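You operate a simulated robot arm through the tools that you are given. There is no shell and no other tool. Be economical: measure what you need, move in short steps, check, and stop when the job is done.

You are at the controls of a simulated robot arm. One attempt, no reset.

## Task
Twist the grey cap off on the twist gauge.
Fine: clamp its jar and zero the gauge first; lay the cap in the green tray; the jar stays clamped.
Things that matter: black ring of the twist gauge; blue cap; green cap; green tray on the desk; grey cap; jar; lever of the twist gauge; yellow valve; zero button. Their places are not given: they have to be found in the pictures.

Only the result counts: the job must be done as asked and must still hold three seconds after the hand-in. Knocking over, shifting, dropping, spilling or breaking anything else fails it. A push-on lid holds only when it is set on centred and level and pressed home; a screw cap is set on level and turned clockwise until tight.

## Robot
A 6-joint arm with a two-finger parallel gripper, fixed in place. Base frame: the origin is at the foot of the arm, x ahead of it, y to its left, z up; the work surface is at about z = 0. Lengths are in mm, angles in degrees, forces in N, time in s.
With the tool pointing down near the work surface it reaches from about 180 to 460 mm from the base axis. Its first joint turns from -70.0 to 70.0 degrees. Payload 1.9 kg.
The TCP is the grasp point between the finger pads, 23 mm short of the fingertips. In the tool frame z runs along the fingers and y along their closing line. Largest opening 94 mm; finger width 38, thickness 10; the body of the gripper, 54 by 96 mm, starts 39 mm behind the TCP.
Orientation is told as [roll, pitch, yaw] about the base's x, y, z axes, in that order, counted from this pose: with the fingers straight down and closing along the base's y, the tool's x points along the base's -x, its y along +y and its z along -z.

## Interface
- The arm moves only by the tool drive_tool. Its arguments are lists of equal length, an entry for each row: "offset": the shift along the tool's x, y, z in mm, a list of three; "angular": the turn, a rotation vector about the tool's x, y, z in degrees, a list of three; "fingers": the closure in counts, from 0 (fully open) to 255 (shut). In form: {"offset": [[tx, ty, tz], ...], "angular": [[rx, ry, rz], ...], "fingers": [fingers, ...]}. A call has 1 to 20 rows; each row is the pose to reach, as a shift and turn from the pose commanded when the call began, along the tool's axes at that moment. Each row takes 0.2 s and may step no farther than 50 mm and 8.6 degrees from the row before; otherwise, or with a gripper value out of range, the whole call is refused. A pose out of reach is approached as far as the arm can. The call stops where the force on the tool passes 90 N (or 10 N more than at its start, if that is more) or the arm is blocked; 0.2 s more then pass. The fingers move at their own pace (about 108 mm/s each) and stop on an object; they squeeze with about 28 N. The grip force told is the motor's: it shows also when the fingers shut on nothing. Time passes only in rows, and 0.2 s behind the last, so rows that repeat a pose let the fingers close. The reply holds the time, the measured pose of the TCP, the force on the tool along the base axes, the opening and the grip force, in the units named above and with some noise, with the torque about the TCP (base axes, N m) and any sound that the robot's microphone picked up.
- Cameras (640 x 400 px; columns grow to the right, rows downward): "scene" is fixed at [68.5, 306, 448.9]; the picture's right is [-0.68, -0.73, 0.00], its down [-0.31, 0.29, -0.91] and it looks along [0.67, -0.62, -0.42] (base axes); focal length 214 px, centre (320, 200). "wrist" rides on the gripper at [86, 16, -75] in the tool frame; the picture's right is [-0.18, 0.98, 0.00], its down [-0.58, -0.11, -0.81] and it looks along [-0.79, -0.15, 0.59] (tool axes); focal length 243 px, centre (320, 200).
- camera(camera): a new picture of that camera. It takes no simulated time.
- measure_at(camera, pixels): for up to 12 pixels [column, row] of the newest picture of that camera ("zoom" is the newest enlarged one), the place [x, y, z] in the base frame of the surface seen there, good to about 2 mm, but the place of the scene camera against the robot may be out by one fixed shift of up to 18 mm in any direction. It takes no simulated time.
- enlarge(camera, box): a new picture of the part [left, top, right, bottom] of that camera's present view, enlarged. It takes no simulated time.
- sign_off(): hands the job in; it is judged then, once.

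Go step by step. Measure first, check grasps and placings, and put right what went wrong. The budget is 80 turns and 34 pictures, counting those below and the enlarged ones. Unless the task says otherwise, let go and move clear before handing in, and close with one line.

The tools are called as a command line: name --argument value ..., lists and objects as JSON in quotes. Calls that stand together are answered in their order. drive_tool: Moves the arm, as the interface text tells. Its arguments: {"type":"object","properties":{"offset":{"type":"array","items":{"type":"array","items":{"type":"number"}}},"angular":{"type":"array","items":{"type":"array","items":{"type":"number"}}},"fingers":{"type":"array","items":{"type":"number"}}},"required":["offset","angular","fingers"]} The other tools are called the same way: camera (camera) takes a picture; measure_at (camera, pixels) gives the place of the surface under pixels of a picture; enlarge (camera, box) takes an enlarged picture of a part of a camera's view; sign_off () hands the job in.

At the start:

```text
time: 0.0
position: [211.5, -179.1, 400.1]
tcp_rot: [0.0, -0.1, -0.1]
force: [-0.1, -0.2, 0.4]
wrist_torque: [-0.01, 0.02, -0.02]
opening: 94.1
grip_force: 0.0
```

scene: 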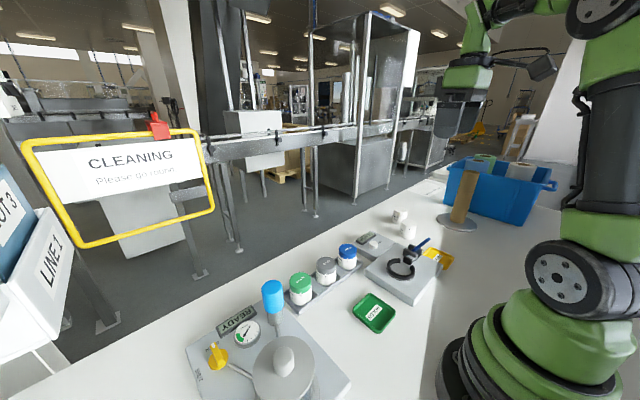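
wrist: 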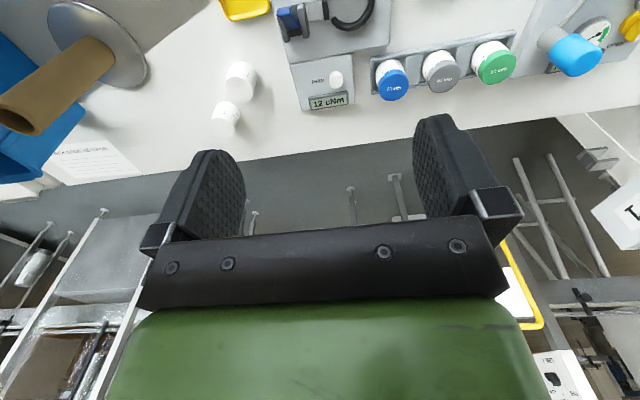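

The scene shows three capped jars in a rack (blue ~347,255; grey ~326,268; green ~301,288), the twist gauge at ~405,270 with black ring and blue lever, and the green tray at ~374,312. I'll enlarge for detail.

enlarge --camera "scene" --box '[260, 200, 480, 340]'

enlarge --camera "wrist" --box '[200, 0, 540, 130]'

```text
2.86 times, centred on (370, 270) of scene
```

zoom: 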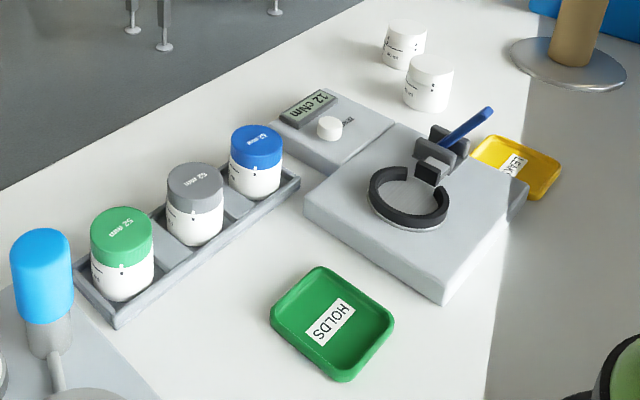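

```text
1.88 times, centred on (370, 65) of wrist
```

zoom: 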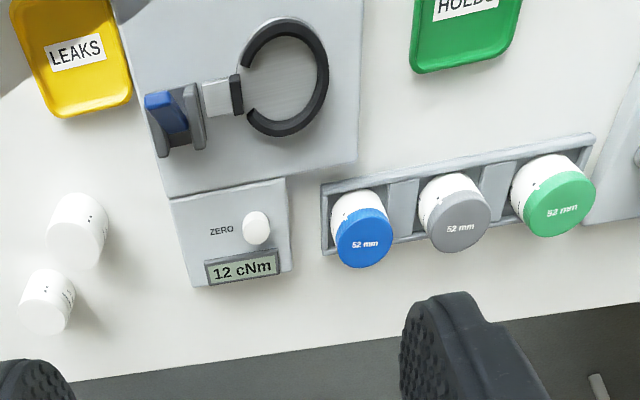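

Clear view in the wrist zoom: ring centre ~(288,78), zero button (257,228), lever (165,112), caps with 52 mm, tray HOLDS. I'll measure these points.

measure_at --camera "zoom" --pixels '[[288, 78], [247, 60], [322, 90], [258, 215], [460, 222], [432, 222], [488, 215], [458, 177], [465, 25], [165, 112], [190, 120], [217, 97]]'

measure_at --camera "scene" --pixels '[[374, 315], [326, 263], [301, 281], [347, 249], [399, 268], [387, 270], [413, 269], [424, 241], [417, 246], [373, 244], [326, 282], [406, 300]]'

```text
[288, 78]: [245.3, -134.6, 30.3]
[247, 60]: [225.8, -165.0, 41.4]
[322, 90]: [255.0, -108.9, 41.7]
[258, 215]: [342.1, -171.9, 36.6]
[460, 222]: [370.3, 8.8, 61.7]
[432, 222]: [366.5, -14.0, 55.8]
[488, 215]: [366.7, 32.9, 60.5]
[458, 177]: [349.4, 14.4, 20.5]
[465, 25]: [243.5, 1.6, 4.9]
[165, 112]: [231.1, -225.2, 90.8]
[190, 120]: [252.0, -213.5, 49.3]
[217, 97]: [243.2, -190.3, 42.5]
```

```text
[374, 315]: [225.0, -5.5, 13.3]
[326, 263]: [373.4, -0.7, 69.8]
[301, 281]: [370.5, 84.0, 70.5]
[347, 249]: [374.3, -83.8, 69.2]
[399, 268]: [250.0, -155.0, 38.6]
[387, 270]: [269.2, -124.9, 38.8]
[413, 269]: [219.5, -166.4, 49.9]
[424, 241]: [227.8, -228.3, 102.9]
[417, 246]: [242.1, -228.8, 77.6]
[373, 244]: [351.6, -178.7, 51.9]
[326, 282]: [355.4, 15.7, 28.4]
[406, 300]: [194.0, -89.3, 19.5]
```

The scene camera appears to be off by about (0,-7,+8) mm. I'll turn the tool to yaw -90 over the gauge's +y side to look at the lever mechanism closely.

drive_tool --offset '[[-3.5, 10.8, 6.4], [-7, 21.6, 12.7], [-10.5, 32.4, 19.1], [-14, 43.3, 25.5], [-17.5, 54, 31.8], [-21, 65, 38.2], [-24.5, 75.7, 44.5], [-28, 86.5, 50.9], [-31.5, 97.4, 57.3], [-35, 108, 63.6], [-38.5, 119, 70]]' --angular '[[0, 0, 8.18], [0, 0, 16.36], [0, 0, 24.55], [0, 0, 32.73], [0, 0, 40.9], [0, 0, 49.1], [0, 0, 57.3], [0, 0, 65.45], [0, 0, 73.6], [0, 0, 81.8], [0, 0, 90]]' --fingers '[0, 0, 0, 0, 0, 0, 0, 0, 0, 0, 0]'

camera --camera "wrist"

```text
time: 2.4
position: [250.8, -57.4, 330.2]
tcp_rot: [0.2, 0.0, -90.1]
force: [0.5, -0.9, -0.2]
wrist_torque: [0.0, -0.01, 0.01]
opening: 93.7
grip_force: 0.1
```

```text
29 pictures are left
```

wrist: 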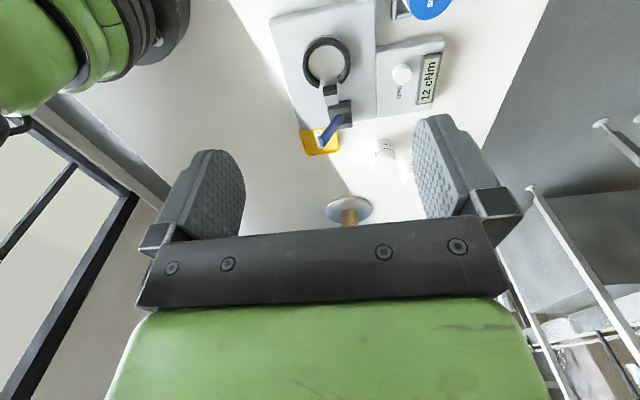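

enlarge --camera "wrist" --box '[260, 0, 460, 160]'

```text
2.50 times, centred on (360, 80) of wrist
```

zoom: 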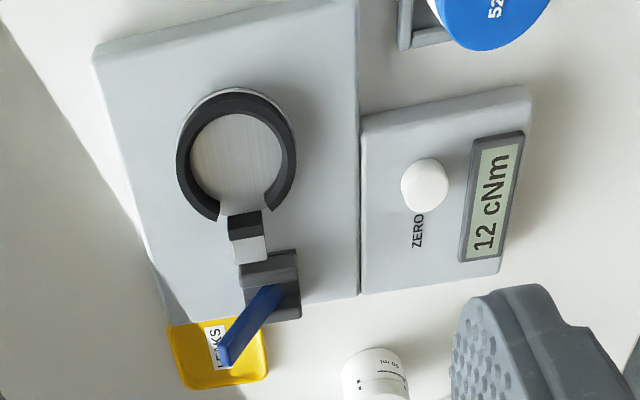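

The ring is a C open toward -y with a sliding pad (245,225) and a blue lever (pivot ~(272,295), tip ~(225,357)). Measuring all of these.

measure_at --camera "zoom" --pixels '[[184, 160], [290, 160], [237, 96], [236, 160], [205, 212], [268, 203], [243, 226], [250, 250], [268, 272], [272, 296], [245, 325], [224, 355]]'

measure_at --camera "zoom" --pixels '[[425, 178], [425, 165], [262, 262], [295, 258], [245, 260], [292, 310], [280, 286], [230, 245], [105, 60], [350, 290], [240, 118], [320, 100]]'

enlarge --camera "scene" --box '[365, 220, 465, 310]'

```text
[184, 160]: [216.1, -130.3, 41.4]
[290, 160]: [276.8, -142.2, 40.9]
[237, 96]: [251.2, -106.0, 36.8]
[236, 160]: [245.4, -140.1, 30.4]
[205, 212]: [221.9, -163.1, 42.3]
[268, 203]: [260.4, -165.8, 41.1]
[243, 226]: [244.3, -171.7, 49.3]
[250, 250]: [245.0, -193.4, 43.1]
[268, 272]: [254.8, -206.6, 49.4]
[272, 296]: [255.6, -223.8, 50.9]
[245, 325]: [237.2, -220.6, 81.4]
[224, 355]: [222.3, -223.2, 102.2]
```

```text
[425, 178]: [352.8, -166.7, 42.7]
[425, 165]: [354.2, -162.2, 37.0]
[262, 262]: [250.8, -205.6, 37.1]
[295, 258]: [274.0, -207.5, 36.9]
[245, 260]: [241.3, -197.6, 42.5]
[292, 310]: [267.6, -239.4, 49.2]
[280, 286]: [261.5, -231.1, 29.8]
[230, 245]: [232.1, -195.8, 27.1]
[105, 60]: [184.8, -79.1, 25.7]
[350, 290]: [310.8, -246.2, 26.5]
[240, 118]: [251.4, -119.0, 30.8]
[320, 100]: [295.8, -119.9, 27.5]
```

```text
4.44 times, centred on (415, 265) of scene
```

zoom: 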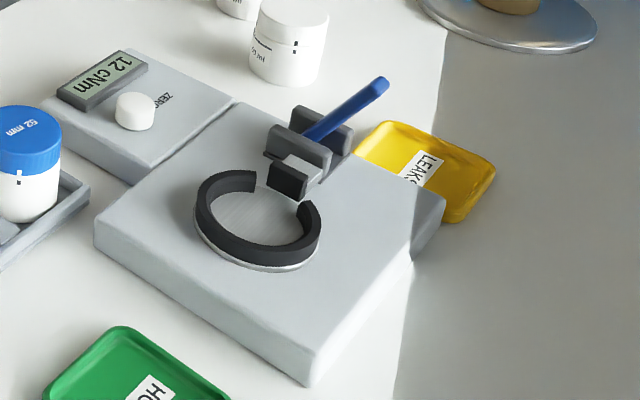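

The lever swings in the plane between the two brackets (about an axis along the radial direction), currently leaning to -x. Now fit the ring centre with more wrist points, and view jars later.

enlarge --camera "wrist" --box '[290, 20, 370, 130]'

```text
3.64 times, centred on (330, 75) of wrist
```

zoom: 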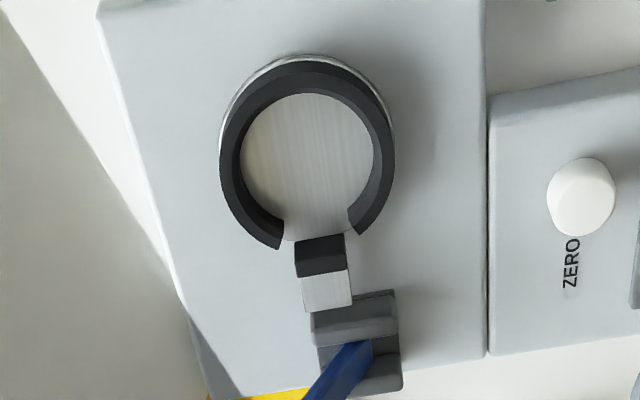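

Closer now; ring top band is visible (left 229,160; right 384,165; top 303,82). Measuring around it for a circle fit.

measure_at --camera "zoom" --pixels '[[229, 160], [386, 150], [305, 80], [252, 107], [358, 102], [240, 205], [378, 198], [267, 237], [362, 222], [230, 135], [384, 170], [280, 86]]'

measure_at --camera "zoom" --pixels '[[300, 268], [340, 262], [320, 242], [325, 290], [312, 262], [360, 310], [330, 325], [390, 325], [390, 380], [350, 360], [325, 392], [580, 170]]'

```text
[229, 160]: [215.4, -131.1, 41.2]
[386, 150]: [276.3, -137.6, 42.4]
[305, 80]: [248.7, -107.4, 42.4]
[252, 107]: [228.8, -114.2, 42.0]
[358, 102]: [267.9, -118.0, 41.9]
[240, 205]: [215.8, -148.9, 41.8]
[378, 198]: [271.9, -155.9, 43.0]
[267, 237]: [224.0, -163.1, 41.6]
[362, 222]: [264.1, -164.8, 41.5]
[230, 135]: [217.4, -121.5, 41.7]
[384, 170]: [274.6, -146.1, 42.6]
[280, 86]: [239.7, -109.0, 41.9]
```

```text
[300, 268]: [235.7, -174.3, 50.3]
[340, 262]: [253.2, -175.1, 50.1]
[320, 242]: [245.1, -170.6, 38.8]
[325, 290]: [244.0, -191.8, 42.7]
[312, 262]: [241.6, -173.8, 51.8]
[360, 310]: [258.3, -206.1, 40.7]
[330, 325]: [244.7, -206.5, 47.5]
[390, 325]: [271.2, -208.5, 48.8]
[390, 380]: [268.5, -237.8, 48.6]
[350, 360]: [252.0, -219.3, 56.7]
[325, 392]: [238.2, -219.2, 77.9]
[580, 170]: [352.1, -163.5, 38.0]
```

Ring centre fits to about (245,-139), mid radius 31, top z 42, floor z 30. Now I move over the jars to measure the grey cap.

drive_tool --offset '[[32, 22, 12], [64, 44, 25], [96, 66, 38], [127, 89, 50], [127, 89, 50]]' --angular '[[0, 0, 0], [0, 0, 0], [0, 0, 0], [0, 0, 0], [0, 0, 0]]' --fingers '[0, 0, 0, 0, 0]'

camera --camera "wrist"

```text
time: 3.6
position: [340.3, 69.0, 279.5]
tcp_rot: [0.1, 0.1, -90.1]
force: [1.3, 0.1, 0.1]
wrist_torque: [0.0, 0.0, 0.0]
opening: 94.1
grip_force: 0.1
```

```text
25 pictures are left
```

wrist: 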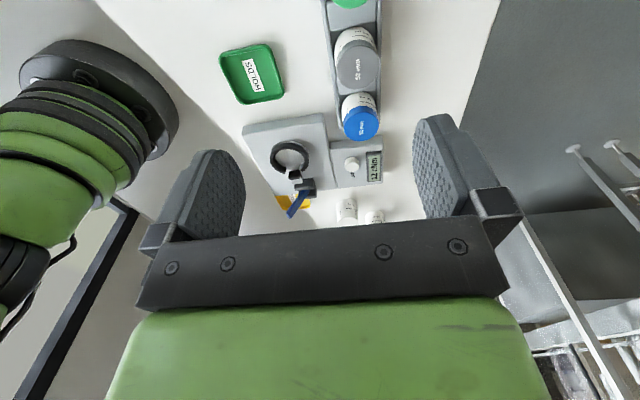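

enlarge --camera "wrist" --box '[200, 0, 400, 140]'

```text
2.86 times, centred on (300, 70) of wrist
```

zoom: 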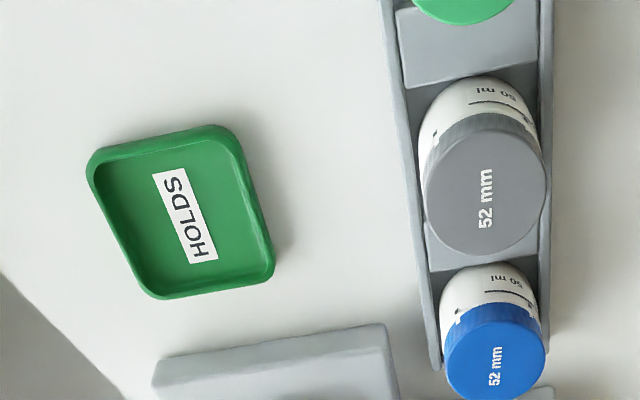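

Grey cap top disk spans (426..547, 132..254) in the zoom; measure its rim and the tray.

measure_at --camera "zoom" --pixels '[[486, 193], [432, 193], [542, 193], [486, 138], [486, 249], [478, 100], [98, 165], [268, 270], [190, 137], [190, 215], [425, 240], [470, 255]]'

measure_at --camera "zoom" --pixels '[[480, 125], [460, 125], [448, 170], [520, 170], [448, 225], [525, 225], [215, 130], [165, 295], [135, 200], [240, 240], [486, 80], [470, 50]]'

```text
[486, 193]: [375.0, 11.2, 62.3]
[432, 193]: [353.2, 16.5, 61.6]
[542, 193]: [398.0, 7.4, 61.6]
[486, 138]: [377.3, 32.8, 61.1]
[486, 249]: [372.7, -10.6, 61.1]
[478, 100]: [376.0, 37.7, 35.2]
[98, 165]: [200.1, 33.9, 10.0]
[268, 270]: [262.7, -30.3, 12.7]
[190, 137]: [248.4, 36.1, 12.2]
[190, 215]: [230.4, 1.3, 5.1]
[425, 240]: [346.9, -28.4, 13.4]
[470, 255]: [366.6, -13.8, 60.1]
```

```text
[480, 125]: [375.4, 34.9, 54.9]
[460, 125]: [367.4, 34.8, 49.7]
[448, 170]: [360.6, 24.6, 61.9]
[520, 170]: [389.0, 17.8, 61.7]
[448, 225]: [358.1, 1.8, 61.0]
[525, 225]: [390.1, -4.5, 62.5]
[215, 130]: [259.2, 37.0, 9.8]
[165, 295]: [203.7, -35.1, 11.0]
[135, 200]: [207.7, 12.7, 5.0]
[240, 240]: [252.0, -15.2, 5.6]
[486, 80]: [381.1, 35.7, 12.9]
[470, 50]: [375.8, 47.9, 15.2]
```

Grey cap centre is (375.2, 11.3), top z 62, diameter about 50; tray centre about (231,1), rim z 11, floor z 5. Moving above the grey cap and part-way down.

drive_tool --offset '[[-29, 17, 20], [-57.7, 34.9, 40], [-57.7, 34.9, 80], [-57.7, 34.9, 120], [-57.7, 34.9, 150], [-57.7, 34.9, 150]]' --angular '[[0, 0, 0], [0, 0, 0], [0, 0, 0], [0, 0, 0], [0, 0, 0], [0, 0, 0]]' --fingers '[0, 0, 0, 0, 0, 0]'

camera --camera "wrist"

```text
time: 5.0
position: [373.5, 9.3, 129.7]
tcp_rot: [0.1, 0.0, -89.9]
force: [0.0, -0.1, 0.3]
wrist_torque: [-0.02, -0.04, 0.01]
opening: 94.0
grip_force: 0.1
```

```text
23 pictures are left
```

wrist: 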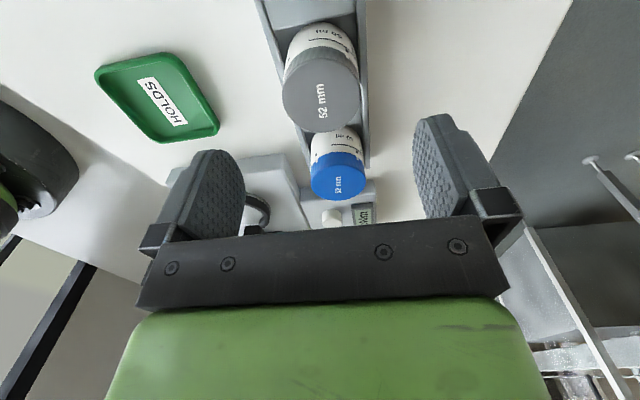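

The cap is close (282..360, ~55..132). Re-measuring rim and body from here.

measure_at --camera "wrist" --pixels '[[284, 92], [358, 90], [320, 54], [321, 130], [294, 65], [347, 65], [294, 119], [348, 117], [316, 28], [316, 40], [295, 45], [320, 92]]'

```text
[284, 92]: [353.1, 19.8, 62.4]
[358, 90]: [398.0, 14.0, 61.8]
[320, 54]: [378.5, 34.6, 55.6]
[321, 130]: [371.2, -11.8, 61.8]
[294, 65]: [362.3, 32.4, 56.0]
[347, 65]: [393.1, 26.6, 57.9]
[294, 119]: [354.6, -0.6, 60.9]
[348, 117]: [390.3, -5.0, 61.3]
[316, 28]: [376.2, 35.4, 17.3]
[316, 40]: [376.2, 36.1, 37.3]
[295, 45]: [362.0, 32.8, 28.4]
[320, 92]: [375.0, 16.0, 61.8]
```

Center confirmed about (375.3,11.3), radius ~24.5. Descend to z 52 with small correction, then close.

drive_tool --offset '[[1.8, 1.6, 25], [1.8, 1.6, 50], [1.8, 1.6, 70], [1.8, 1.6, 77.5], [1.8, 1.6, 77.5], [1.8, 1.6, 77.5], [1.8, 1.6, 77.5], [1.8, 1.6, 77.5], [1.8, 1.6, 77.5]]' --angular '[[0, 0, 0], [0, 0, 0], [0, 0, 0], [0, 0, 0], [0, 0, 0], [0, 0, 0], [0, 0, 0], [0, 0, 0], [0, 0, 0]]' --fingers '[0, 0, 0, 0, 0, 255, 255, 255, 255]'

```text
time: 7.0
position: [375.8, 14.1, 53.5]
tcp_rot: [0.1, 0.0, -90.0]
force: [-0.5, 0.2, 0.6]
wrist_torque: [0.01, 0.02, 0.01]
opening: 51.1
grip_force: 28.1
```

Gripped at 51 mm opening. Lift straight up and verify.

drive_tool --offset '[[0, 0, -8], [0, 0, -30], [0, 0, -60], [0, 0, -90], [0, 0, -90]]' --angular '[[0, 0, 0], [0, 0, 0], [0, 0, 0], [0, 0, 0], [0, 0, 0]]' --fingers '[255, 255, 255, 255, 255]'

camera --camera "wrist"

```text
time: 8.2
position: [376.3, 12.2, 141.3]
tcp_rot: [0.0, 0.0, -90.0]
force: [0.7, -0.3, 0.2]
wrist_torque: [0.01, 0.01, -0.01]
opening: 0.0
grip_force: 27.6
```

```text
22 pictures are left
```

wrist: 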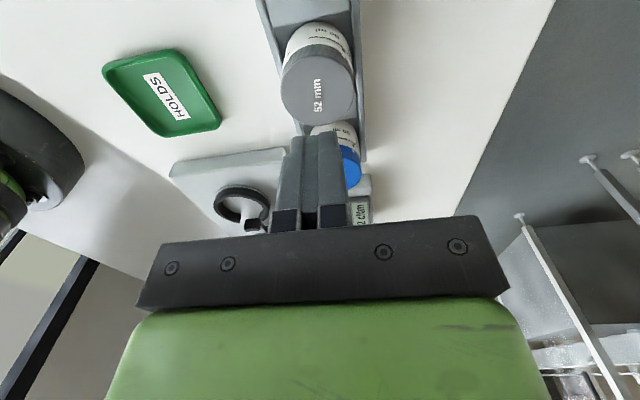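

The fingers are shut with nothing in them: the jar slipped out and is still in the rack (cap ~ (318,88)). Checking its position before regripping.

enlarge --camera "wrist" --box '[250, 0, 390, 140]'

measure_at --camera "wrist" --pixels '[[283, 85], [354, 83], [318, 50], [319, 122], [318, 86], [316, 35], [316, 25]]'

```text
2.86 times, centred on (320, 70) of wrist
```

zoom: 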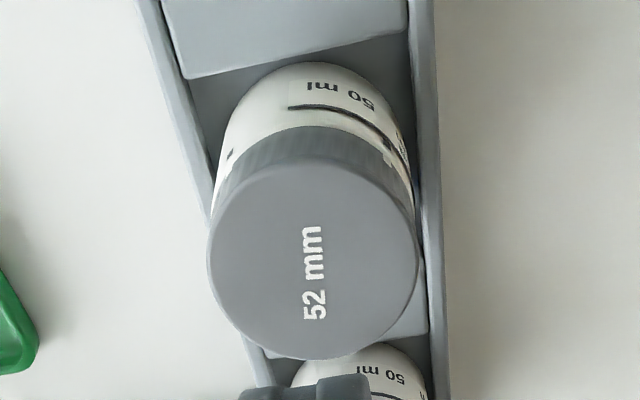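

```text
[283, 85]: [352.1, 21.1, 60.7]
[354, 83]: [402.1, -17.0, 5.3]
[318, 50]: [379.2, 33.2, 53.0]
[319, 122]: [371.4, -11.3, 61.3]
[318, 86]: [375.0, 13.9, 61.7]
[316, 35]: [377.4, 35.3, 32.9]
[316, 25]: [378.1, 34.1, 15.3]
```

Jar is unmoved. I'll regrip lower (TCP z ≈ 44, holding body and cap) and lift slowly with a check.

drive_tool --offset '[[0, 0, 0], [0, 0, 0], [0, 0, 30], [0, 0, 60], [0, 0, 85], [0, 0, 97], [0, 0, 97], [0, 0, 97], [0, 0, 97], [0, 0, 97], [0, 0, 97], [0, 0, 95], [0, 0, 93], [0, 0, 93]]' --angular '[[0, 0, 0], [0, 0, 0], [0, 0, 0], [0, 0, 0], [0, 0, 0], [0, 0, 0], [0, 0, 0], [0, 0, 0], [0, 0, 0], [0, 0, 0], [0, 0, 0], [0, 0, 0], [0, 0, 0], [0, 0, 0]]' --fingers '[0, 0, 0, 0, 0, 0, 0, 255, 255, 255, 255, 255, 255, 255]'

```text
time: 11.2
position: [375.7, 12.8, 48.8]
tcp_rot: [0.1, 0.0, -90.1]
force: [0.4, 0.3, 0.3]
wrist_torque: [0.03, 0.02, 0.02]
opening: 50.9
grip_force: 27.6
```

Still gripped at 50.9. Lift further in small steps.

drive_tool --offset '[[0, 0, -4], [0, 0, -8], [0, 0, -12], [0, 0, -16], [0, 0, -20], [0, 0, -20]]' --angular '[[0, 0, 0], [0, 0, 0], [0, 0, 0], [0, 0, 0], [0, 0, 0], [0, 0, 0]]' --fingers '[255, 255, 255, 255, 255, 255]'

camera --camera "wrist"

```text
time: 12.6
position: [375.2, 12.0, 69.1]
tcp_rot: [0.1, 0.0, -90.0]
force: [0.3, -0.2, 0.0]
wrist_torque: [0.0, -0.01, -0.05]
opening: 51.3
grip_force: 27.8
```

```text
20 pictures are left
```

wrist: 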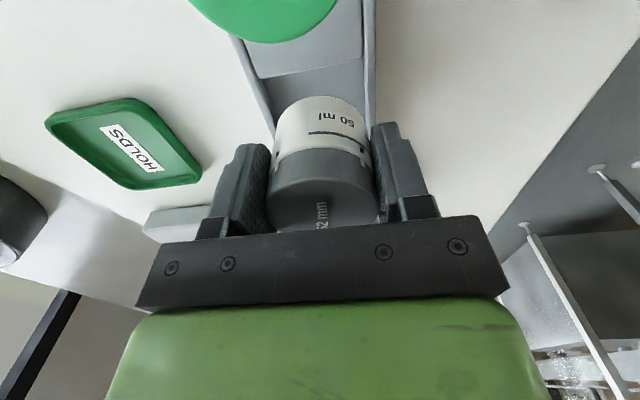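

The jar now appears held with the gripper; measure to verify that it rose.

measure_at --camera "wrist" --pixels '[[320, 205], [320, 190], [325, 150], [320, 100], [300, 110], [320, 120], [310, 97]]'

```text
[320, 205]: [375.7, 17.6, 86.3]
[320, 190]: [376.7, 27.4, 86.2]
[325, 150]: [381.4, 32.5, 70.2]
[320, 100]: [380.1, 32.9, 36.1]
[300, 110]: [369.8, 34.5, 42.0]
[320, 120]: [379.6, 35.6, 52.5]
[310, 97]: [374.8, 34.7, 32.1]
```

The cap top rose to z 86, so the jar is held (cap top = TCP+17). Raise slowly, then carry it above the ring.

drive_tool --offset '[[0, 0, -5], [0, 0, -15], [0, 0, -27], [0, 0, -39], [0, 0, -51], [0, 0, -60], [0, 0, -64], [-10, -8.7, -64], [-30, -26, -64], [-50, -43.5, -64], [-70, -61, -64], [-90, -78.3, -64], [-110, -95.7, -64], [-130, -113, -64], [-142, -123.5, -64], [-148, -128.5, -64], [-150.2, -130.5, -64], [-150.2, -130.5, -64], [-150.2, -130.5, -64]]' --angular '[[0, 0, 0], [0, 0, 0], [0, 0, 0], [0, 0, 0], [0, 0, 0], [0, 0, 0], [0, 0, 0], [0, 0, 0], [0, 0, 0], [0, 0, 0], [0, 0, 0], [0, 0, 0], [0, 0, 0], [0, 0, 0], [0, 0, 0], [0, 0, 0], [0, 0, 0], [0, 0, 0], [0, 0, 0]]' --fingers '[255, 255, 255, 255, 255, 255, 255, 255, 255, 255, 255, 255, 255, 255, 255, 255, 255, 255, 255]'

camera --camera "wrist"

enlarge --camera "scene" --box '[340, 180, 480, 310]'

```text
time: 16.6
position: [244.4, -138.1, 132.0]
tcp_rot: [0.1, -0.1, -90.0]
force: [0.2, -0.6, -0.2]
wrist_torque: [0.03, -0.02, 0.01]
opening: 51.2
grip_force: 28.1
```

```text
19 pictures are left
```

wrist: 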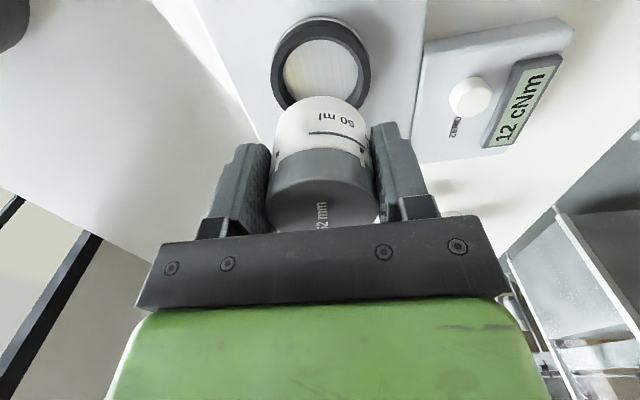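

```text
3.08 times, centred on (410, 245) of scene
```

zoom: 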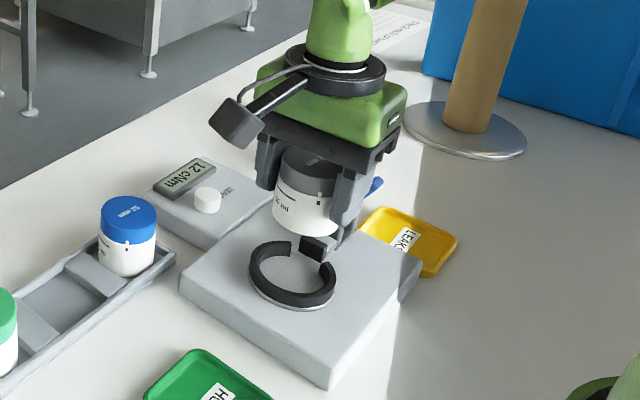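

Jar is held above the ring. Ring rim visible at (277,55),(320,22),(366,65); re-measure ring and jar body for alignment.

measure_at --camera "wrist" --pixels '[[276, 65], [365, 65], [320, 20], [287, 36], [352, 33], [277, 85], [366, 80], [320, 105], [320, 98], [286, 110], [353, 112], [320, 195]]'

```text
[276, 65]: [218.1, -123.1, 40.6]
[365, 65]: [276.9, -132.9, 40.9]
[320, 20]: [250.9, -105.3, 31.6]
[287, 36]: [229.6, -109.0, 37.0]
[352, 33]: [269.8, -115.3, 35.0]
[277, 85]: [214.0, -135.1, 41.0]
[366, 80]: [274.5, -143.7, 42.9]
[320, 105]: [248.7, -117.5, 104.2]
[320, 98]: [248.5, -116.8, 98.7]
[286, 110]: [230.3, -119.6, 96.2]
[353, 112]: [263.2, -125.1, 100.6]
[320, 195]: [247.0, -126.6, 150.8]
```

Alignment agrees with ring centre (245,-139). Descend to just above the ring, then slowly into it.

drive_tool --offset '[[0.5, 0, 10], [0.5, 0, 22], [0.5, 0, 34], [0.5, 0, 44], [0.5, 0, 48], [0.5, 0, 51], [0.5, 0, 54], [0.5, 0, 57], [0.5, 0, 57]]' --angular '[[0, 0, 0], [0, 0, 0], [0, 0, 0], [0, 0, 0], [0, 0, 0], [0, 0, 0], [0, 0, 0], [0, 0, 0], [0, 0, 0]]' --fingers '[255, 255, 255, 255, 255, 255, 255, 255, 255]'

```text
time: 18.6
position: [244.3, -137.2, 75.2]
tcp_rot: [0.1, 0.0, -90.0]
force: [0.1, -0.9, -1.1]
wrist_torque: [-0.01, -0.03, -0.01]
opening: 51.2
grip_force: 28.3
```

No contact force yet at TCP z 75; continue slowly in 1 mm steps.

drive_tool --offset '[[0, 0, 1], [0, 0, 2], [0, 0, 3], [0, 0, 4], [0, 0, 4]]' --angular '[[0, 0, 0], [0, 0, 0], [0, 0, 0], [0, 0, 0], [0, 0, 0]]' --fingers '[255, 255, 255, 255, 255]'

camera --camera "wrist"

enlarge --camera "scene" --box '[365, 210, 465, 310]'

```text
time: 19.8
position: [245.7, -137.4, 70.8]
tcp_rot: [-0.1, 0.0, -89.9]
force: [-2.8, 2.4, -1.3]
wrist_torque: [0.06, 0.13, -0.01]
opening: 51.1
grip_force: 28.1
```

```text
17 pictures are left
```

wrist: 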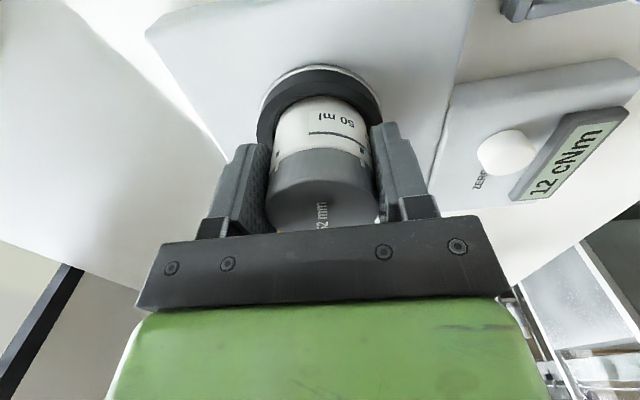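

```text
4.00 times, centred on (415, 260) of scene
```

zoom: 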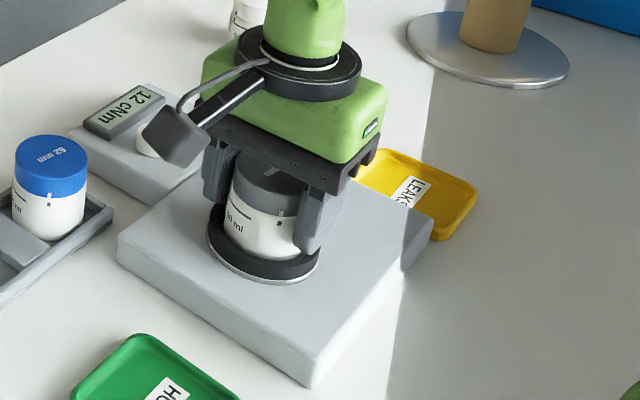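

The jar is entering the ring, with slight side force (-2.8, +2.4): nudge that way and continue down gently.

drive_tool --offset '[[0.4, -0.6, 0], [0.4, -0.6, 1], [0.4, -0.6, 2], [0.4, -0.6, 2]]' --angular '[[0, 0, 0], [0, 0, 0], [0, 0, 0], [0, 0, 0]]' --fingers '[255, 255, 255, 255]'

```text
time: 20.8
position: [246.6, -137.6, 70.3]
tcp_rot: [0.2, 0.0, -90.1]
force: [1.6, 0.1, -0.4]
wrist_torque: [0.02, 0.0, 0.04]
opening: 50.8
grip_force: 28.1
```

drive_tool --offset '[[0, 0, 1], [0, 0, 2], [0, 0, 2]]' --angular '[[0, 0, 0], [0, 0, 0], [0, 0, 0]]' --fingers '[255, 255, 255]'

```text
time: 21.6
position: [244.3, -137.7, 68.7]
tcp_rot: [0.1, 0.1, -90.1]
force: [-7.4, 5.1, 21.9]
wrist_torque: [0.0, 0.14, 0.01]
opening: 51.2
grip_force: 28.1
```

22 N upward at z 68.7: the jar is bottomed on the floor disc. Ease up, release, then rise clear and look.

drive_tool --offset '[[0, 0, -1.5], [0, 0, -1.5], [0, 0, -1.5], [0, 0, -1.5], [0, 0, -20], [0, 0, -60], [0, 0, -90], [30, 0, -130], [60, 0, -160], [60, 0, -160]]' --angular '[[0, 0, 0], [0, 0, 0], [0, 0, 0], [0, 0, 0], [0, 0, 0], [0, 0, 0], [0, 0, 0], [0, 0, 0], [0, 0, 0], [0, 0, 0]]' --fingers '[255, 0, 0, 0, 0, 0, 0, 0, 0, 0]'

enlarge --camera "wrist" --box '[220, 0, 460, 200]'

```text
time: 23.8
position: [242.2, -75.7, 229.1]
tcp_rot: [0.2, 0.0, -90.1]
force: [0.7, -0.3, 0.5]
wrist_torque: [0.01, 0.02, 0.02]
opening: 94.0
grip_force: 0.0
```

```text
2.00 times, centred on (340, 100) of wrist
```

zoom: 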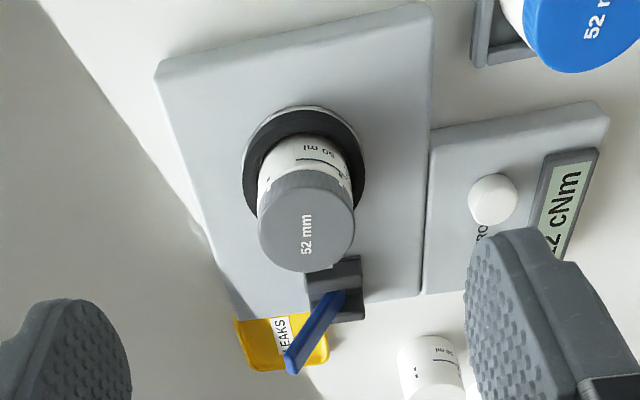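

Jar sits in the ring. Measure the jar, cap top and lever for the lever push.

measure_at --camera "zoom" --pixels '[[306, 220], [263, 215], [350, 215], [306, 265], [306, 175], [290, 362], [310, 335], [328, 310], [490, 190], [490, 208], [355, 265], [360, 312]]'

enlarge --camera "scene" --box '[385, 210, 455, 280]'

```text
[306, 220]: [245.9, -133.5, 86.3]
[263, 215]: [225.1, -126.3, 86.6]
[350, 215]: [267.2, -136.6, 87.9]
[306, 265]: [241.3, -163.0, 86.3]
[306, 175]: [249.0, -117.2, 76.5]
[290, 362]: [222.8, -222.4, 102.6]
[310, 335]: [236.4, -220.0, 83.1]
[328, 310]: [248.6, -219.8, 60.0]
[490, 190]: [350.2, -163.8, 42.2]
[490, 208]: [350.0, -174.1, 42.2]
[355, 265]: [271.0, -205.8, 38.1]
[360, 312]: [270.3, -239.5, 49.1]
```

```text
5.71 times, centred on (420, 245) of scene
```

zoom: 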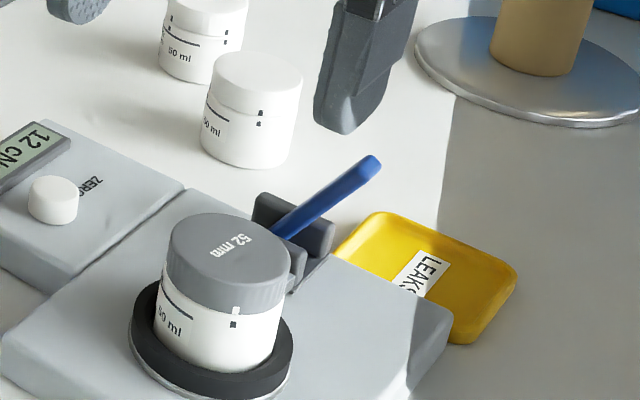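

Jar centred at about (246,-138), cap top z 86.5. The lever (tip at 223,-222,103) should swing about the radial axis; I'll go with closed fingers to its -x side and push toward +x.

drive_tool --offset '[[-36, -12, 0], [-72, -24, 0], [-108, -36, 0], [-145, -47, 0], [-145, -47, 40], [-145, -47, 80], [-145, -47, 110], [-145, -47, 119], [-145, -47, 119]]' --angular '[[0, 0, 0], [0, 0, 0], [0, 0, 0], [0, 0, 0], [0, 0, 0], [0, 0, 0], [0, 0, 0], [0, 0, 0], [0, 0, 0]]' --fingers '[255, 255, 255, 255, 255, 255, 255, 255, 255]'

enlarge --camera "scene" --box '[370, 190, 470, 290]'

```text
time: 25.8
position: [197.2, -221.3, 108.0]
tcp_rot: [0.0, 0.1, -90.0]
force: [0.0, 0.2, 0.0]
wrist_torque: [0.0, 0.01, 0.02]
opening: 0.1
grip_force: 28.1
```

```text
4.00 times, centred on (420, 240) of scene
```

zoom: 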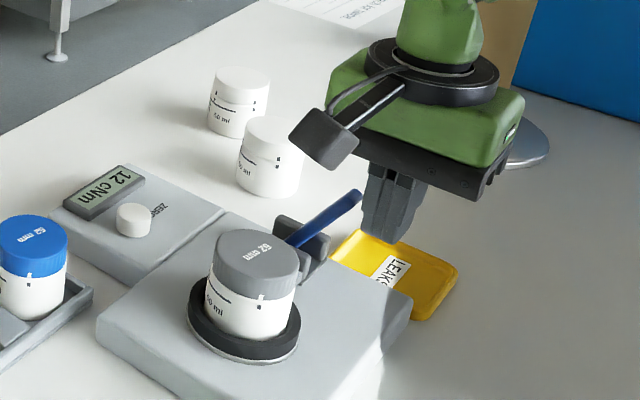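

Fingers are beside the lever tip on its -x side. Push +x in small steps and watch forces.

drive_tool --offset '[[0, 5, 0], [0, 10, 0], [0, 15, 0], [0, 20, 0], [0, 25, 0], [0, 30, 0], [0, 35, 0], [0, 35, 0]]' --angular '[[0, 0, 0], [0, 0, 0], [0, 0, 0], [0, 0, 0], [0, 0, 0], [0, 0, 0], [0, 0, 0], [0, 0, 0]]' --fingers '[255, 255, 255, 255, 255, 255, 255, 255]'

enlarge --camera "scene" --box '[370, 190, 470, 290]'

```text
time: 27.6
position: [232.0, -222.0, 110.8]
tcp_rot: [0.1, -0.1, -90.1]
force: [-8.6, 22.6, 60.4]
wrist_torque: [-0.16, -0.72, 0.22]
opening: 0.0
grip_force: 27.6
```

```text
4.00 times, centred on (420, 240) of scene
```

zoom: 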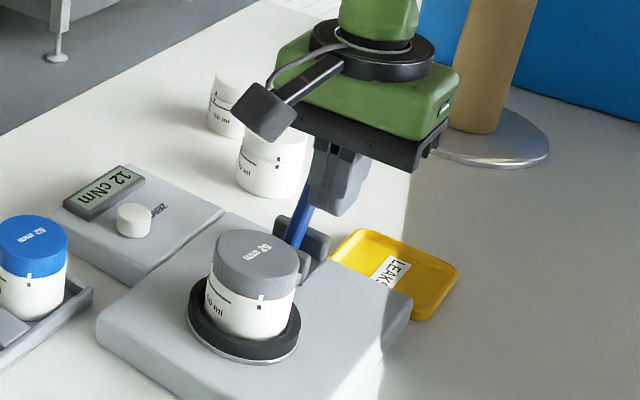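

The lever is rotating up as hoped, but the tool sees 60 N upward (tip dragging up the finger). I'll raise the tool while continuing toward +x.

drive_tool --offset '[[0, 0, -4], [0, 3, -8], [0, 6, -10], [0, 10, -10], [0, 14, -10], [0, 18, -10], [0, 18, -10]]' --angular '[[0, 0, 0], [0, 0, 0], [0, 0, 0], [0, 0, 0], [0, 0, 0], [0, 0, 0], [0, 0, 0]]' --fingers '[255, 255, 255, 255, 255, 255, 255]'

enlarge --camera "scene" --box '[370, 190, 470, 290]'

```text
time: 29.2
position: [250.3, -221.6, 119.8]
tcp_rot: [0.1, 0.1, -90.0]
force: [0.5, -0.5, 0.7]
wrist_torque: [0.01, 0.03, -0.04]
opening: 0.0
grip_force: 27.8
```

```text
4.00 times, centred on (420, 240) of scene
```

zoom: 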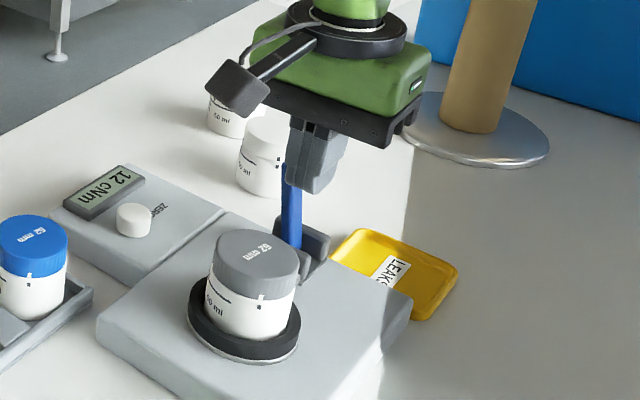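

Lever is now near vertical with no resistance. Keep pushing +x.

drive_tool --offset '[[0, 5, 0], [0, 10, 2], [0, 15, 4], [0, 20, 6], [0, 25, 8], [0, 30, 10], [0, 30, 10]]' --angular '[[0, 0, 0], [0, 0, 0], [0, 0, 0], [0, 0, 0], [0, 0, 0], [0, 0, 0], [0, 0, 0]]' --fingers '[255, 255, 255, 255, 255, 255, 255]'

enlarge --camera "scene" --box '[370, 190, 470, 290]'

```text
time: 30.5
position: [270.9, -221.4, 113.9]
tcp_rot: [-0.8, 0.4, -90.5]
force: [-37.2, 2.5, 41.0]
wrist_torque: [0.3, 0.49, 0.19]
opening: 0.0
grip_force: 28.1
stopped in row 6: the force on the tool passed its limit at 105 N (the readings are from after the stop); the commanded pose is now the measured one
```

```text
4.00 times, centred on (420, 240) of scene
```

zoom: 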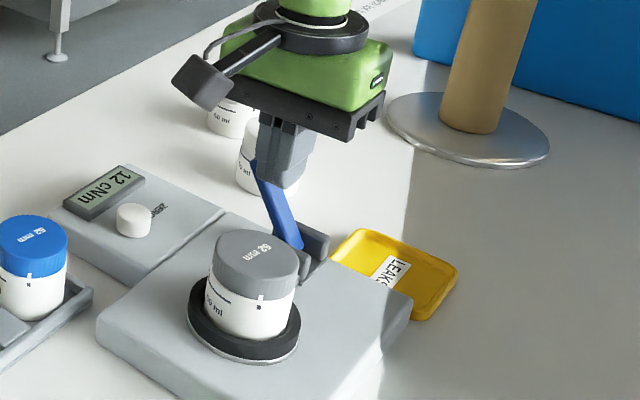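

The lever has passed vertical to the +x side and stopped the arm at ~105 N. I back off, and look at lever and pad.

drive_tool --offset '[[0, -4, 0], [0, -12, -10], [0, -12, -45], [30, -12, -80], [70, -12, -100], [110, -12, -110], [145, -12, -110], [145, -12, -110]]' --angular '[[0, 0, 0], [0, 0, 0], [0, 0, 0], [0, 0, 0], [0, 0, 0], [0, 0, 0], [0, 0, 0], [0, 0, 0]]' --fingers '[255, 255, 255, 255, 255, 255, 255, 255]'

enlarge --camera "wrist" --box '[220, 0, 460, 180]'

measure_at --camera "zoom" --pixels '[[300, 210]]'

```text
time: 32.3
position: [262.8, -75.4, 223.6]
tcp_rot: [-0.6, 0.3, -90.5]
force: [-0.1, 0.4, -0.5]
wrist_torque: [0.01, 0.01, 0.01]
opening: 0.1
grip_force: 28.2
```

```text
2.22 times, centred on (340, 90) of wrist
```

zoom: 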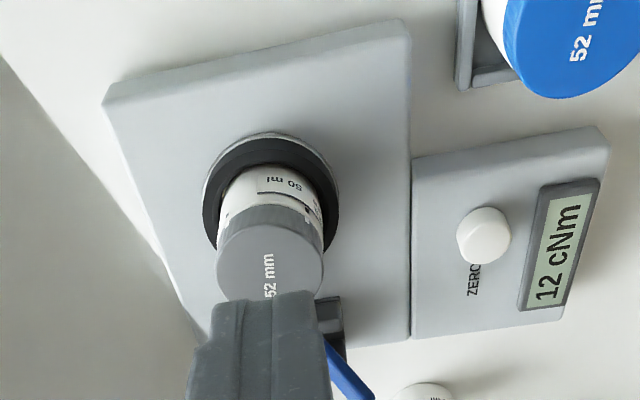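

```text
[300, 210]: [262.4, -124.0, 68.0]
```

Lever now leans +x (zoom 335,360). Open fingers to view it clear, and measure lever.

drive_tool --offset '[[10, -15, -20], [20, -30, -40], [20, -30, -40], [20, -30, -40]]' --angular '[[0, 0, 0], [0, 0, 0], [0, 0, 0], [0, 0, 0]]' --fingers '[0, 0, 0, 0]'

enlarge --camera "wrist" --box '[280, 30, 440, 150]'

```text
time: 33.3
position: [233.0, -55.0, 263.9]
tcp_rot: [-0.6, 0.5, -90.5]
force: [-0.3, -0.2, 0.4]
wrist_torque: [-0.02, -0.01, 0.02]
opening: 93.9
grip_force: 0.0
```

```text
3.33 times, centred on (360, 90) of wrist
```

zoom: 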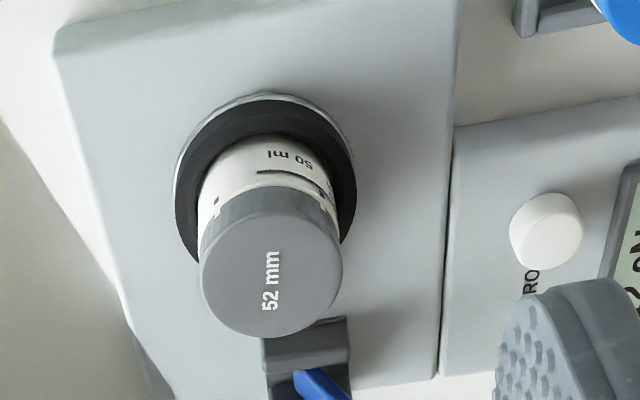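

The pad is hidden under the cap; I need the lever's present angle, so one view around the lever.

enlarge --camera "wrist" --box '[290, 80, 450, 180]'

```text
4.00 times, centred on (370, 130) of wrist
```

zoom: 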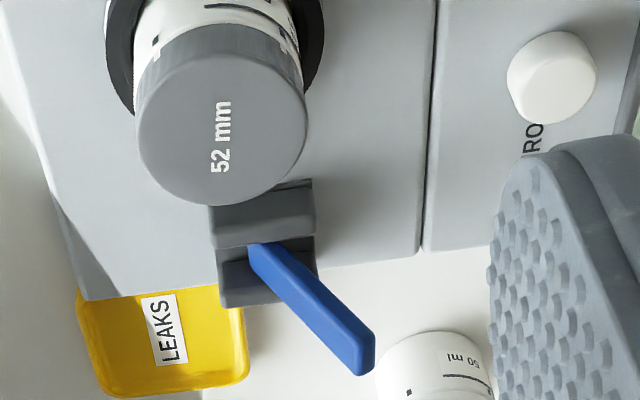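

measure_at --camera "zoom" --pixels '[[262, 255], [290, 280], [320, 310], [350, 340], [362, 350], [220, 125], [142, 130], [303, 120], [220, 195], [545, 60], [265, 200], [555, 85]]'

```text
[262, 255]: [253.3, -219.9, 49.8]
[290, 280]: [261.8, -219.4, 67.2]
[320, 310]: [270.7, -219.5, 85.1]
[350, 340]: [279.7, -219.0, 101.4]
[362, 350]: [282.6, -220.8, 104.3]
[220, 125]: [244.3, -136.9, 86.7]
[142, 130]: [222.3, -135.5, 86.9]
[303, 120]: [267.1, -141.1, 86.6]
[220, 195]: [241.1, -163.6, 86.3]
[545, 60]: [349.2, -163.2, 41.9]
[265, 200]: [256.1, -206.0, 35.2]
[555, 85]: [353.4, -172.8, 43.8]
```

The lever leans 28° to +x now (from -34°). I'll test whether it's at its end by pushing again along its swing direction.

drive_tool --offset '[[-40, 3, 0], [-83, 6, 10], [-125, 9, 30], [-166, 12, 60], [-166, 12, 100], [-166, 12, 140], [-166, 12, 153], [-166, 12, 153]]' --angular '[[-0.5, 0.6, -0.5], [-0.5, 0.6, -0.5], [-0.5, 0.6, -0.5], [-0.5, 0.6, -0.5], [-0.5, 0.6, -0.5], [-0.5, 0.6, -0.5], [-0.5, 0.6, -0.5], [-0.5, 0.6, -0.5]]' --fingers '[255, 255, 255, 255, 255, 255, 255, 255]'

drive_tool --offset '[[0, 6, 0], [0, 12, 0], [0, 15, 1], [0, 18, 2], [0, 20, 3], [0, 22, 4], [0, 24, 5], [0, 26, 6], [0, 28, 7], [0, 30, 8], [0, 32, 9], [0, 34, 10]]' --angular '[[0, 0, 0], [0, 0, 0], [0, 0, 0], [0, 0, 0], [0, 0, 0], [0, 0, 0], [0, 0, 0], [0, 0, 0], [0, 0, 0], [0, 0, 0], [0, 0, 0], [0, 0, 0]]' --fingers '[255, 255, 255, 255, 255, 255, 255, 255, 255, 255, 255, 255]'

```text
refused: row 4 steps farther than a row can; nothing moved
```

```text
time: 35.9
position: [267.3, -58.4, 254.4]
tcp_rot: [-0.6, 0.4, -90.4]
force: [1.1, -1.6, 1.3]
wrist_torque: [0.03, -0.03, 0.01]
opening: 0.0
grip_force: 28.2
```

The approach was refused (step too long) and the push ran harmlessly in free air at (267,-58,254). Redo the approach.

drive_tool --offset '[[-40, -6, 0], [-80, -12, 0], [-120, -18, 10], [-162.6, -22, 30], [-162.6, -22, 70], [-162.6, -22, 110], [-162.6, -22, 143], [-162.6, -22, 143]]' --angular '[[-0.5, 0.6, -0.5], [-0.5, 0.6, -0.5], [-0.5, 0.6, -0.5], [-0.5, 0.6, -0.5], [-0.5, 0.6, -0.5], [-0.5, 0.6, -0.5], [-0.5, 0.6, -0.5], [-0.5, 0.6, -0.5]]' --fingers '[255, 255, 255, 255, 255, 255, 255, 255]'

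```text
time: 37.7
position: [242.3, -220.8, 106.3]
tcp_rot: [-0.2, 0.9, -90.1]
force: [-0.9, -0.1, -0.8]
wrist_torque: [-0.03, 0.05, -0.01]
opening: 0.0
grip_force: 27.9
```

In position on the lever's -x side. Push along +x and slightly down.

drive_tool --offset '[[0, 6, 0], [0, 12, 0], [0, 16, 0], [0, 20, 1], [0, 23, 2], [0, 26, 3], [0, 29, 4], [0, 32, 5], [0, 35, 6], [0, 38, 8], [0, 41, 10]]' --angular '[[0, 0, 0], [0, 0, 0], [0, 0, 0], [0, 0, 0], [0, 0, 0], [0, 0, 0], [0, 0, 0], [0, 0, 0], [0, 0, 0], [0, 0, 0], [0, 0, 0]]' --fingers '[255, 255, 255, 255, 255, 255, 255, 255, 255, 255, 255]'

```text
time: 39.3
position: [266.6, -220.9, 106.4]
tcp_rot: [-0.9, 1.4, -90.6]
force: [-31.9, 4.9, 36.2]
wrist_torque: [-0.2, 0.42, -0.23]
opening: 0.0
grip_force: 27.8
stopped in row 8: the force on the tool passed its limit at 100 N (the readings are from after the stop); the commanded pose is now the measured one
```

Again a firm stop at ~100 N. Back off and check the lever angle.

drive_tool --offset '[[0, -5, 0], [0, -15, -10], [0, -15, -50], [30, -20, -90], [70, -30, -120], [110, -35, -140], [150, -35, -157], [165, -35, -157], [165, -35, -157]]' --angular '[[0, 0, 0], [0, 0, 0], [0, 0, 0], [0, 0, 0], [0, 0, 0], [0, 0, 0], [0, 0, 0], [0, 0, 0], [0, 0, 0]]' --fingers '[255, 255, 255, 255, 255, 255, 0, 0, 0]'

enlarge --camera "wrist" --box '[290, 80, 450, 180]'

```text
refused: row 4 steps farther than a row can; nothing moved
```

```text
4.00 times, centred on (370, 130) of wrist
```

zoom: 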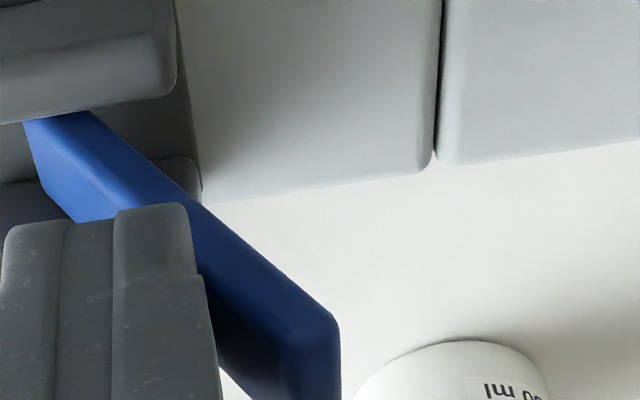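

Refused for step size, but this close-up shows the lever; measure its line.

measure_at --camera "zoom" --pixels '[[60, 125], [120, 160], [200, 230], [250, 275], [310, 325], [150, 220], [240, 330]]'

drive_tool --offset '[[0, -5, 0], [0, -15, -10], [0, -15, -50], [15, -20, -90], [45, -30, -115], [80, -35, -140], [115, -35, -157], [150, -35, -157], [165, -35, -157], [165, -35, -157]]' --angular '[[0, 0, 0], [0, 0, 0], [0, 0, 0], [0, 0, 0], [0, 0, 0], [0, 0, 0], [0, 0, 0], [0, 0, 0], [0, 0, 0], [0, 0, 0]]' --fingers '[255, 255, 255, 255, 255, 255, 255, 0, 0, 0]'

```text
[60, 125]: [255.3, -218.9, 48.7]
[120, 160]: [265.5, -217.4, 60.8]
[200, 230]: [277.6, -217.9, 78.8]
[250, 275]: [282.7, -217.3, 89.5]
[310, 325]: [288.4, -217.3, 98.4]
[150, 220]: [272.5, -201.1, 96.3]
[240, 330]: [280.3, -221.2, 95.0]
```

```text
time: 41.5
position: [234.2, -57.3, 266.4]
tcp_rot: [-0.8, 1.3, -90.4]
force: [-0.1, 0.2, -0.1]
wrist_torque: [0.0, 0.03, 0.02]
opening: 93.9
grip_force: 0.0
```

Under load the lever was at ~34°, mirror of its starting -34°, likely the end stop. Check it stays there.

enlarge --camera "wrist" --box '[290, 80, 450, 180]'

measure_at --camera "zoom" --pixels '[[262, 255], [290, 280], [320, 310], [350, 340], [362, 350], [220, 125], [545, 60]]'

```text
4.00 times, centred on (370, 130) of wrist
```

zoom: 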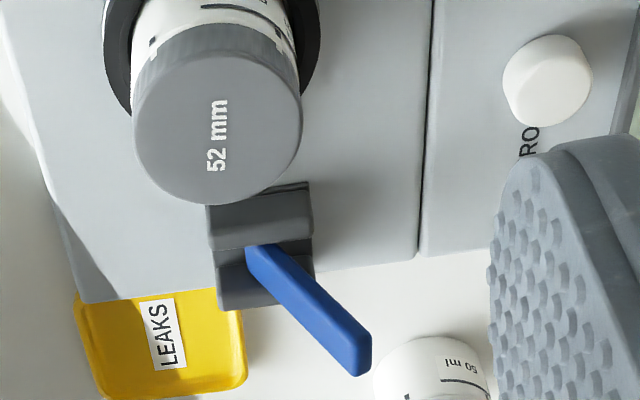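

```text
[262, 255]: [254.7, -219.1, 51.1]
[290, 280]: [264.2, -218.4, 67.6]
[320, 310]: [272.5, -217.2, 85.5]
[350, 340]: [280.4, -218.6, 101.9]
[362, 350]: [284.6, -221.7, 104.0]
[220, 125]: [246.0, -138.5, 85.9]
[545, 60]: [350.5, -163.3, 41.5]
```

The lever stays put: clamped at its end stop. Next, go above the zero button (~351,-168, top z 42) with closed fingers, also correcting the small tilt.

drive_tool --offset '[[-25, 28, 0], [-50, 56, 10], [-80, 85, 20], [-111, 117, 30], [-111, 117, 75], [-111, 117, 120], [-111, 117, 160], [-111, 117, 185], [-111, 117, 185]]' --angular '[[-0.8, -1.3, -0.4], [-0.8, -1.3, -0.4], [-0.8, -1.3, -0.4], [-0.8, -1.3, -0.4], [-0.8, -1.3, -0.4], [-0.8, -1.3, -0.4], [-0.8, -1.3, -0.4], [-0.8, -1.3, -0.4], [-0.8, -1.3, -0.4]]' --fingers '[255, 255, 255, 255, 255, 255, 255, 255, 255]'

camera --camera "wrist"

```text
time: 43.5
position: [348.6, -167.4, 75.8]
tcp_rot: [0.1, 0.0, -90.1]
force: [0.4, -0.5, 0.1]
wrist_torque: [-0.01, 0.0, -0.01]
opening: 0.2
grip_force: 27.8
```

```text
4 pictures are left
```

wrist: 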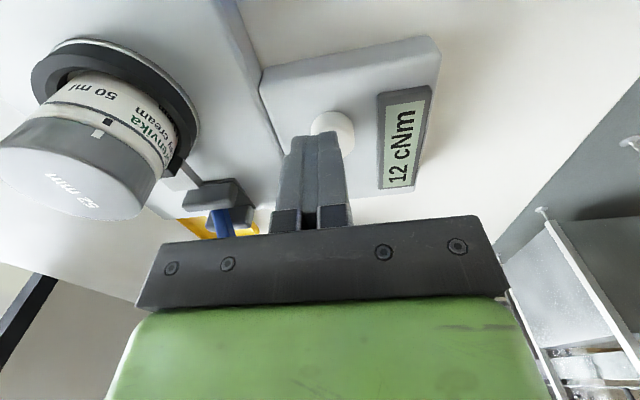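

The pad now touches the jar (~(178,168)), good. Button just below the tips, slightly to +x. Descend in small steps to press.

drive_tool --offset '[[0, 2.5, 4], [0, 2.5, 8], [0, 2.5, 10], [0, 2.5, 11], [0, 2.5, 12], [0, 2.5, 13], [0, 2.5, 13]]' --angular '[[0, 0, 0], [0, 0, 0], [0, 0, 0], [0, 0, 0], [0, 0, 0], [0, 0, 0], [0, 0, 0]]' --fingers '[255, 255, 255, 255, 255, 255, 255]'

```text
time: 45.1
position: [352.4, -166.6, 64.7]
tcp_rot: [0.1, -0.1, -90.0]
force: [-0.4, -0.8, 0.4]
wrist_torque: [0.01, 0.02, 0.02]
opening: 0.3
grip_force: 28.3
```

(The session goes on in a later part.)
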